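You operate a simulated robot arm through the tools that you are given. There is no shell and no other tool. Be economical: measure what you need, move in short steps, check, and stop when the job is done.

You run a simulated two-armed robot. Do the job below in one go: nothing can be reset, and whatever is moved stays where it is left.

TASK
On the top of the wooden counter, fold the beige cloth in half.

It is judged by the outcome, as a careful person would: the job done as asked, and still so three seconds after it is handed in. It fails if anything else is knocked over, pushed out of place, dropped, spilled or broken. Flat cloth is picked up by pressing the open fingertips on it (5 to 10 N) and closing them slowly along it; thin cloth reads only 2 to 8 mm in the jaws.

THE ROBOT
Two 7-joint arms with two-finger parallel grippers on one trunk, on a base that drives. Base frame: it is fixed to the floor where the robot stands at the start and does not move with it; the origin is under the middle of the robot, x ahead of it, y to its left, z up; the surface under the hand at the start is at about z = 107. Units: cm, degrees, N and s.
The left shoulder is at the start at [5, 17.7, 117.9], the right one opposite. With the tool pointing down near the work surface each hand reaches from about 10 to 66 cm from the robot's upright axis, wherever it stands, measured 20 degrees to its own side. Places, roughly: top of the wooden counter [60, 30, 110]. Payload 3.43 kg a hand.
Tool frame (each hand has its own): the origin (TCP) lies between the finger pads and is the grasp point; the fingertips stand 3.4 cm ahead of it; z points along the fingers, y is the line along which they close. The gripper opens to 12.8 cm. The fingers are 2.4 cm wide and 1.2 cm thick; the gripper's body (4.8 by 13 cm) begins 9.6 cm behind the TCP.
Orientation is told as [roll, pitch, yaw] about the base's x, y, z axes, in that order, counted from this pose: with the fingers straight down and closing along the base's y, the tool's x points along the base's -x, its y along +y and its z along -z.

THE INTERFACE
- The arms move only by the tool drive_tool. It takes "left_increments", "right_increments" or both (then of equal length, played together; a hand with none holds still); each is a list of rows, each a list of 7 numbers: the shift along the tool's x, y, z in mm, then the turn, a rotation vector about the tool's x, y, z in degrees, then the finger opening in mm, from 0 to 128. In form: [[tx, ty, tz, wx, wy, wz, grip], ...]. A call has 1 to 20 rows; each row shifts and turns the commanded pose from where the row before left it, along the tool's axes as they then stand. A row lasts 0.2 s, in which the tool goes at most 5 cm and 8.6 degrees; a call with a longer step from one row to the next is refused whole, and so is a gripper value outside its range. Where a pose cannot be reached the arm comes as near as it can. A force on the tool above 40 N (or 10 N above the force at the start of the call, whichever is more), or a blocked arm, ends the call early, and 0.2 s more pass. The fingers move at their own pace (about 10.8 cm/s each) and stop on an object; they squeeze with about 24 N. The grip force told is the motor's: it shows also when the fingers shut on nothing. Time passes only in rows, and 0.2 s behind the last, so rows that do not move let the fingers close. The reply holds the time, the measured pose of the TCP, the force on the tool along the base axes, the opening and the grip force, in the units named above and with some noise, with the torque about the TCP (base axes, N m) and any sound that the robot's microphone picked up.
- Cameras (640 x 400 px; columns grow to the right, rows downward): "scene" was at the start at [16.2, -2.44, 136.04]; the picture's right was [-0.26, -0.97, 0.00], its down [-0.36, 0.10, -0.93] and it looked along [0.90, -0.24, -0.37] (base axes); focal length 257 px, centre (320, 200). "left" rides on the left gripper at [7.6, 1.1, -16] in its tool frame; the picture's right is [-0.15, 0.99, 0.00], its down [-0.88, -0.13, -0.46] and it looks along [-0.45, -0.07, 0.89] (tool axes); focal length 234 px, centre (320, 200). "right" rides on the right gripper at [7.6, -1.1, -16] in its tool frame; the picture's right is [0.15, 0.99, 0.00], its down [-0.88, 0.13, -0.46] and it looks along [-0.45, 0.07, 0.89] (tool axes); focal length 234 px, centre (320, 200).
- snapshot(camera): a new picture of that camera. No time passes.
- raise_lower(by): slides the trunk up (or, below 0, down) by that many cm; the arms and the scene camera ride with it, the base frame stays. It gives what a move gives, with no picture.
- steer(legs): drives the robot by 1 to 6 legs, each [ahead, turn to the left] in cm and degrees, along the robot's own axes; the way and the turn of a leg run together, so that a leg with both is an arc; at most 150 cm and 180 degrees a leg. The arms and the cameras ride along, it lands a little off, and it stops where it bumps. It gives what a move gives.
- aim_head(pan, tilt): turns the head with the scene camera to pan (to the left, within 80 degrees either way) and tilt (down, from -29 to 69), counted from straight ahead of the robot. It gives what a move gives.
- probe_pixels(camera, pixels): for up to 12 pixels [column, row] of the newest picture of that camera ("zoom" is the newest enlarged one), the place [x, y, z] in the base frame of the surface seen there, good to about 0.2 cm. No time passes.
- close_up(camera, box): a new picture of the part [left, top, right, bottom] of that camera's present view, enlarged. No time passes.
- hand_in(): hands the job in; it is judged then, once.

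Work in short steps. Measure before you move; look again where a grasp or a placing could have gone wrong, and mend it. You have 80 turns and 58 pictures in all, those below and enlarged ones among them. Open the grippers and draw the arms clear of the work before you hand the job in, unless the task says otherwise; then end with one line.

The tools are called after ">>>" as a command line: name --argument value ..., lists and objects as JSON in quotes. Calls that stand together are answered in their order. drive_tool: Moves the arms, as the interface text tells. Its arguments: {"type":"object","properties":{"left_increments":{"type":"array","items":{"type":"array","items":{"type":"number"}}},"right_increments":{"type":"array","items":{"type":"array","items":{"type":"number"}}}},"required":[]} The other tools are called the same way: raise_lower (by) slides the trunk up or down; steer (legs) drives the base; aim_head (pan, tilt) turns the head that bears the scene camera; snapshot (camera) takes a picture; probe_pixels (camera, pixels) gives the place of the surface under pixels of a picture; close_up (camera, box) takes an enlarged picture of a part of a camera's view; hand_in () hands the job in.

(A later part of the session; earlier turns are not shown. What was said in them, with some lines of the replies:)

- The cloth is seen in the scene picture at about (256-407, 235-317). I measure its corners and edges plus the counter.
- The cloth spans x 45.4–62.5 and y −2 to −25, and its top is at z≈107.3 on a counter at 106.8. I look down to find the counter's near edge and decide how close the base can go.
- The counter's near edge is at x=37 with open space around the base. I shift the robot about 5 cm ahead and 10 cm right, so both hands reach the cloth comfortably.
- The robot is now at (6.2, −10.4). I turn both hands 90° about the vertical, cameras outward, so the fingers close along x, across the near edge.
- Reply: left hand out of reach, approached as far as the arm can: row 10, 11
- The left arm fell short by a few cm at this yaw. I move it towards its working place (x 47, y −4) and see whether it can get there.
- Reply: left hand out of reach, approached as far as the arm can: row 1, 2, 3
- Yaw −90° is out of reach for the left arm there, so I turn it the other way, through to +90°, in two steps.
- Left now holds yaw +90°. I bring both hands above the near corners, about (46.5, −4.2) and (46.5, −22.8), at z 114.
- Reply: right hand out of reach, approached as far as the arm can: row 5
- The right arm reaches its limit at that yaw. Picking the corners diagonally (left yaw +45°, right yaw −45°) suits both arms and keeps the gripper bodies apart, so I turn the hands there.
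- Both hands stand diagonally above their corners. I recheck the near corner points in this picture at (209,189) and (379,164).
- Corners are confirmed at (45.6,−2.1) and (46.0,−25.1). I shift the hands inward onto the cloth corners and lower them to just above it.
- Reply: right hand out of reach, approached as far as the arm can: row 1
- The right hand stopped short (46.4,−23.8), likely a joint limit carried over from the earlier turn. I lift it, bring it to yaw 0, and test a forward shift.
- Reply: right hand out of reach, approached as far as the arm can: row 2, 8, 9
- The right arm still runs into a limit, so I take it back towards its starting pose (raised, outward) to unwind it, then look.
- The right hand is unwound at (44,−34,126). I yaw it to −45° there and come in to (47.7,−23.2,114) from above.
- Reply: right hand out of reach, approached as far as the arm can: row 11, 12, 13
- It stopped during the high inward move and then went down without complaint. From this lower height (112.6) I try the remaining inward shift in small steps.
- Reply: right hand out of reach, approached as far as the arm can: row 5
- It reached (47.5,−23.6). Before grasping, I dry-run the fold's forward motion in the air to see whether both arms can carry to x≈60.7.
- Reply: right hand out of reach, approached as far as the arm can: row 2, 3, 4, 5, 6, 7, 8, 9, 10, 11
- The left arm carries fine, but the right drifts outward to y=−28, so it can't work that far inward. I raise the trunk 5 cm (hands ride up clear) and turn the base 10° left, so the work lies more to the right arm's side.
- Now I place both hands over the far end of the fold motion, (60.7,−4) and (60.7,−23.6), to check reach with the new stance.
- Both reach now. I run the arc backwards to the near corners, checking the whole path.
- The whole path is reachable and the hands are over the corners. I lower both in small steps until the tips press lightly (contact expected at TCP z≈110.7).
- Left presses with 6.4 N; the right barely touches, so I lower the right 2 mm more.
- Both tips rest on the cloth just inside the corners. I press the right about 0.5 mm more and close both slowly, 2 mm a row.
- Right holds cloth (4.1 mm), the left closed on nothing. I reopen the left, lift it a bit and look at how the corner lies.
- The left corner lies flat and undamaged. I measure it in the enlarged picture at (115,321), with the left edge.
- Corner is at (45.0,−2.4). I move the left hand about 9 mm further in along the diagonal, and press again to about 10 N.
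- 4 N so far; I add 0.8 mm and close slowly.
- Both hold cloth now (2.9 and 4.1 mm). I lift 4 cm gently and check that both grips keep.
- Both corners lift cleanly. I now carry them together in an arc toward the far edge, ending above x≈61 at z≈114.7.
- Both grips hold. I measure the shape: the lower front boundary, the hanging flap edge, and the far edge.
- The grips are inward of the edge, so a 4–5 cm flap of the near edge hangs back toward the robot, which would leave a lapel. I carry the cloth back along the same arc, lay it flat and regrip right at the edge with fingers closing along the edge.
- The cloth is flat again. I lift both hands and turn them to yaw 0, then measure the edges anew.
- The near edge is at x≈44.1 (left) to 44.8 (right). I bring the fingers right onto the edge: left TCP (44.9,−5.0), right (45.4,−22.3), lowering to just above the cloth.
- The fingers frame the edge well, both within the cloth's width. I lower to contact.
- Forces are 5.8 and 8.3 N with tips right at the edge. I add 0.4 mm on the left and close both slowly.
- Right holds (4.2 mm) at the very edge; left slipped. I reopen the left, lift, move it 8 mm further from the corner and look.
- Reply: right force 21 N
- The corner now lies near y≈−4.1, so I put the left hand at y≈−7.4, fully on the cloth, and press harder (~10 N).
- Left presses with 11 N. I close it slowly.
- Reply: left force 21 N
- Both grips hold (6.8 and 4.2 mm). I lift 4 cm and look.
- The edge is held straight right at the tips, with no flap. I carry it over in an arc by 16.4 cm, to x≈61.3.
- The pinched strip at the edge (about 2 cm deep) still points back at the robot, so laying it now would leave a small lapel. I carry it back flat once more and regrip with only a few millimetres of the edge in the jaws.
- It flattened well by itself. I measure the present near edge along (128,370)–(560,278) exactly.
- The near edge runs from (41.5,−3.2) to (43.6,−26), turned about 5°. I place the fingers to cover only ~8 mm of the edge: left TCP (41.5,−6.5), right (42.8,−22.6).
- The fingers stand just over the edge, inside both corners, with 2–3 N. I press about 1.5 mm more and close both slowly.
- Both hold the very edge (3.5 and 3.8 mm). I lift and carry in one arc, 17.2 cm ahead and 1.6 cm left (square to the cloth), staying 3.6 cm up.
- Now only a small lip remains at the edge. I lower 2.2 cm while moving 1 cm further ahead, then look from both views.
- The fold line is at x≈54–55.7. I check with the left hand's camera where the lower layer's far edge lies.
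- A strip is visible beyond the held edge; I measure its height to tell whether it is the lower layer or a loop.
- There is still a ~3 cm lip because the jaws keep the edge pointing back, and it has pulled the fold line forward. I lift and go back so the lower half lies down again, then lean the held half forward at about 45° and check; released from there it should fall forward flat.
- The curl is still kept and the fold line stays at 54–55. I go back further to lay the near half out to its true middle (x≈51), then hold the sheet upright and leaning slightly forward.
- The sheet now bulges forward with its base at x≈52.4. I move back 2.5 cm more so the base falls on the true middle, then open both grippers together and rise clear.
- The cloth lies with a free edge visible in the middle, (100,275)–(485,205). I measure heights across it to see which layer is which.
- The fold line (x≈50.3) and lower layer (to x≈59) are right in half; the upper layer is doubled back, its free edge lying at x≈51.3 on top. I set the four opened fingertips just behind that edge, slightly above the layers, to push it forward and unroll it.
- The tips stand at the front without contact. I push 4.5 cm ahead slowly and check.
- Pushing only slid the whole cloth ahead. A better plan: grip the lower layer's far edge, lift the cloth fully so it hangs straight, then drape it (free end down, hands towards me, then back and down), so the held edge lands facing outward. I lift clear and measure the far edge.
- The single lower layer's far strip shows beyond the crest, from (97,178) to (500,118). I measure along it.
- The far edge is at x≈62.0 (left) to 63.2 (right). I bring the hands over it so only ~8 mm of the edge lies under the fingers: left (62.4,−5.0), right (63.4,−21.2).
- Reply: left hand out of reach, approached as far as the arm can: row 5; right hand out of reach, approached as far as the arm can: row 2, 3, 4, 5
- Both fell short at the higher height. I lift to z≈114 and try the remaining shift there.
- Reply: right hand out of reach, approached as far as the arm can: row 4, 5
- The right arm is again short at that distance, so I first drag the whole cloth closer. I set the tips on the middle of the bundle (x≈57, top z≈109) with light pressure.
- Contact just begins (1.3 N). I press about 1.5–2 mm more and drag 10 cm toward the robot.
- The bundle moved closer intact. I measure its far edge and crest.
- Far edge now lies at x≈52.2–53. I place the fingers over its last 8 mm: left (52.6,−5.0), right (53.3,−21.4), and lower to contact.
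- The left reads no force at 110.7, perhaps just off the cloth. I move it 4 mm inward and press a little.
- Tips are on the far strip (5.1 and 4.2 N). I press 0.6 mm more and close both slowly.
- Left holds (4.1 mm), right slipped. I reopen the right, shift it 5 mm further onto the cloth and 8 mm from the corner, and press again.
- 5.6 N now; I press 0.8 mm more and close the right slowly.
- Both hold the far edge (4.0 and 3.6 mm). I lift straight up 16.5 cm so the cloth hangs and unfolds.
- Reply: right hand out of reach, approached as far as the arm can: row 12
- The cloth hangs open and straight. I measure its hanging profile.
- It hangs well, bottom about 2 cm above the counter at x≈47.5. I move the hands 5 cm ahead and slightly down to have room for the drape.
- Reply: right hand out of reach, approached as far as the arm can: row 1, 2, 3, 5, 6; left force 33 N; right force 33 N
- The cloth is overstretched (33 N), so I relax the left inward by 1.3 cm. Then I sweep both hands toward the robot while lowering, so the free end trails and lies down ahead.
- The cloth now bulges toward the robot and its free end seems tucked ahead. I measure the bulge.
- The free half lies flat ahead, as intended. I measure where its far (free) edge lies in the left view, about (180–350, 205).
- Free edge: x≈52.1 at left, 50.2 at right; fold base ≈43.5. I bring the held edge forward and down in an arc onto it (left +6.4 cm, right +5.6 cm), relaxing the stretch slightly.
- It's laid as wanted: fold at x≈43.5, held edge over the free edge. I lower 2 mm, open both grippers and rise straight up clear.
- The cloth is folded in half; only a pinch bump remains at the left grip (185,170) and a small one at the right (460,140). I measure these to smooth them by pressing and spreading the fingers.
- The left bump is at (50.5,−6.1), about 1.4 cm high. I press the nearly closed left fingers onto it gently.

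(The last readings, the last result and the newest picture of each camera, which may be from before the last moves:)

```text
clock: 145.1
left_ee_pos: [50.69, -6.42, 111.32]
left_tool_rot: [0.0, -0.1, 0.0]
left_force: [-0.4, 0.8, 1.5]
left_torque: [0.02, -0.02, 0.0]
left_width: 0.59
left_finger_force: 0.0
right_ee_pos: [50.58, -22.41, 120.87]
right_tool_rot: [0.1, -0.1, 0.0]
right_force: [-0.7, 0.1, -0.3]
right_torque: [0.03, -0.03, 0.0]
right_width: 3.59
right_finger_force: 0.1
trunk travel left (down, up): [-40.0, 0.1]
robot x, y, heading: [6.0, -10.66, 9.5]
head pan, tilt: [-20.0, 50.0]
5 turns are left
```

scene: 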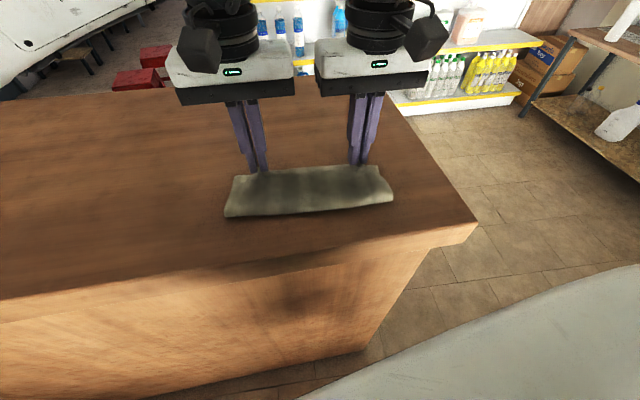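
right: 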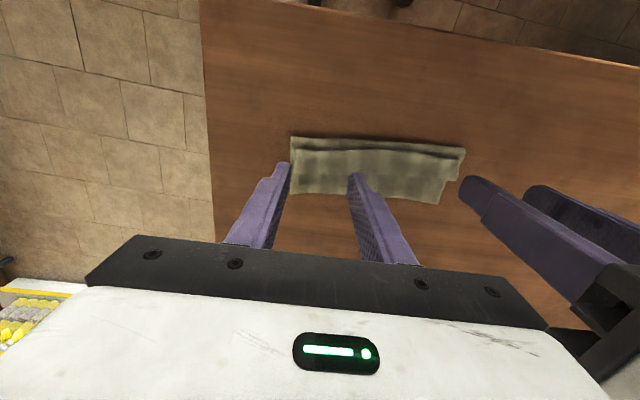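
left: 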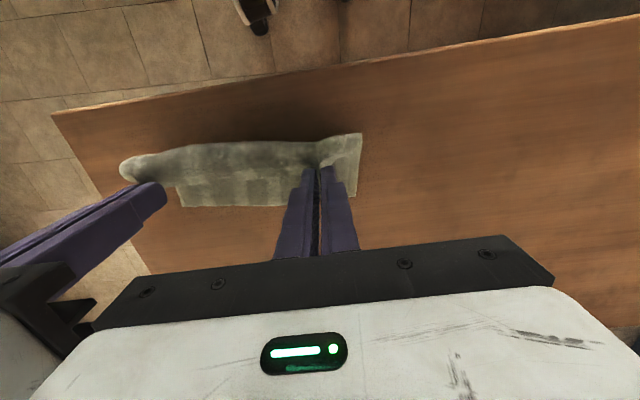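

Contact is light (1.5 N). I press 1 mm more, spread the fingers slowly to 5 cm to smooth the bump, then lift both arms clear.

>>> drive_tool --left_increments '[[0, 0, 1, 0, 0, 0, 6], [0, 0, 0, 0, 0, 0, 10], [0, 0, 0, 0, 0, 0, 14], [0, 0, 0, 0, 0, 0, 18], [0, 0, 0, 0, 0, 0, 22], [0, 0, 0, 0, 0, 0, 26], [0, 0, 0, 0, 0, 0, 30], [0, 0, 0, 0, 0, 0, 34], [0, 0, 0, 0, 0, 0, 38], [0, 0, 0, 0, 0, 0, 42], [0, 0, 0, 0, 0, 0, 46], [0, 0, 0, 0, 0, 0, 46], [0, 0, -10, 0, 0, 0, 46], [0, 0, -25, 0, 0, 0, 46], [0, 0, -30, 0, 0, 0, 46], [0, 0, -30, 0, 0, 0, 46], [0, 0, 0, 0, 0, 0, 46]]'

>>> close_up --camera "scene" --box '[190, 120, 420, 250]'

```text
clock: 148.7
left_ee_pos: [50.69, -6.21, 120.82]
left_tool_rot: [-0.1, 0.1, 0.0]
left_force: [0.4, -0.4, 0.2]
left_torque: [-0.03, 0.02, 0.01]
left_width: 4.59
left_finger_force: 0.0
right_ee_pos: [50.67, -22.38, 120.8]
right_tool_rot: [0.2, -0.1, 0.0]
right_force: [0.4, -0.4, 0.5]
right_torque: [0.01, 0.0, 0.02]
right_width: 3.61
right_finger_force: 0.0
trunk travel left (down, up): [-40.0, 0.1]
robot x, y, heading: [6.0, -10.8, 9.2]
head pan, tilt: [-20.0, 50.0]
```

```text
2.78 times, centred on (305, 185) of scene
4 turns are left
```

zoom: 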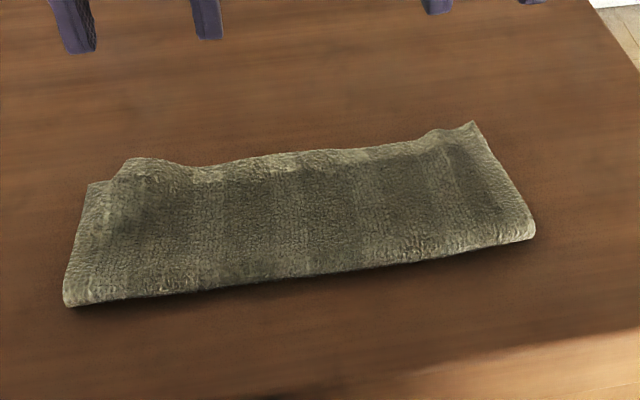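

The bump is lower and the cloth lies evenly folded in half. I draw both hands back and up, open, before handing in.

>>> drive_tool --left_increments '[[20, 5, -10, 0, 0, 0, 80], [20, 5, -10, 0, 0, 0, 80], [20, 5, 0, 0, 0, 0, 80], [20, 5, 0, 0, 0, 0, 80], [0, 0, 0, 0, 0, 0, 80]]' --right_increments '[[20, -10, -10, 0, 0, 0, 80], [20, -10, -10, 0, 0, 0, 80], [20, -10, 0, 0, 0, 0, 80], [20, -10, 0, 0, 0, 0, 80], [0, 0, 0, 0, 0, 0, 80]]'

```text
clock: 149.9
left_ee_pos: [42.58, -4.23, 122.77]
left_tool_rot: [-0.1, 0.0, -0.1]
left_force: [-0.3, 0.5, -1.2]
left_torque: [0.01, 0.02, -0.01]
left_width: 7.98
left_finger_force: 0.1
right_ee_pos: [42.76, -26.52, 122.72]
right_tool_rot: [0.1, -0.1, -0.1]
right_force: [0.2, -0.4, -0.3]
right_torque: [-0.03, 0.02, -0.02]
right_width: 7.99
right_finger_force: 0.1
trunk travel left (down, up): [-40.0, 0.1]
robot x, y, heading: [6.33, -10.61, 9.6]
head pan, tilt: [-20.0, 50.0]
3 turns are left
```

The grippers are open and clear of the cloth; I hand the job in.

>>> hand_in

```text
The job is handed in.
```

The beige cloth lies folded in half on the wooden counter; a low pucker remains at the left gripping point and a slight one at the right, and nothing else on or around the counter was touched.
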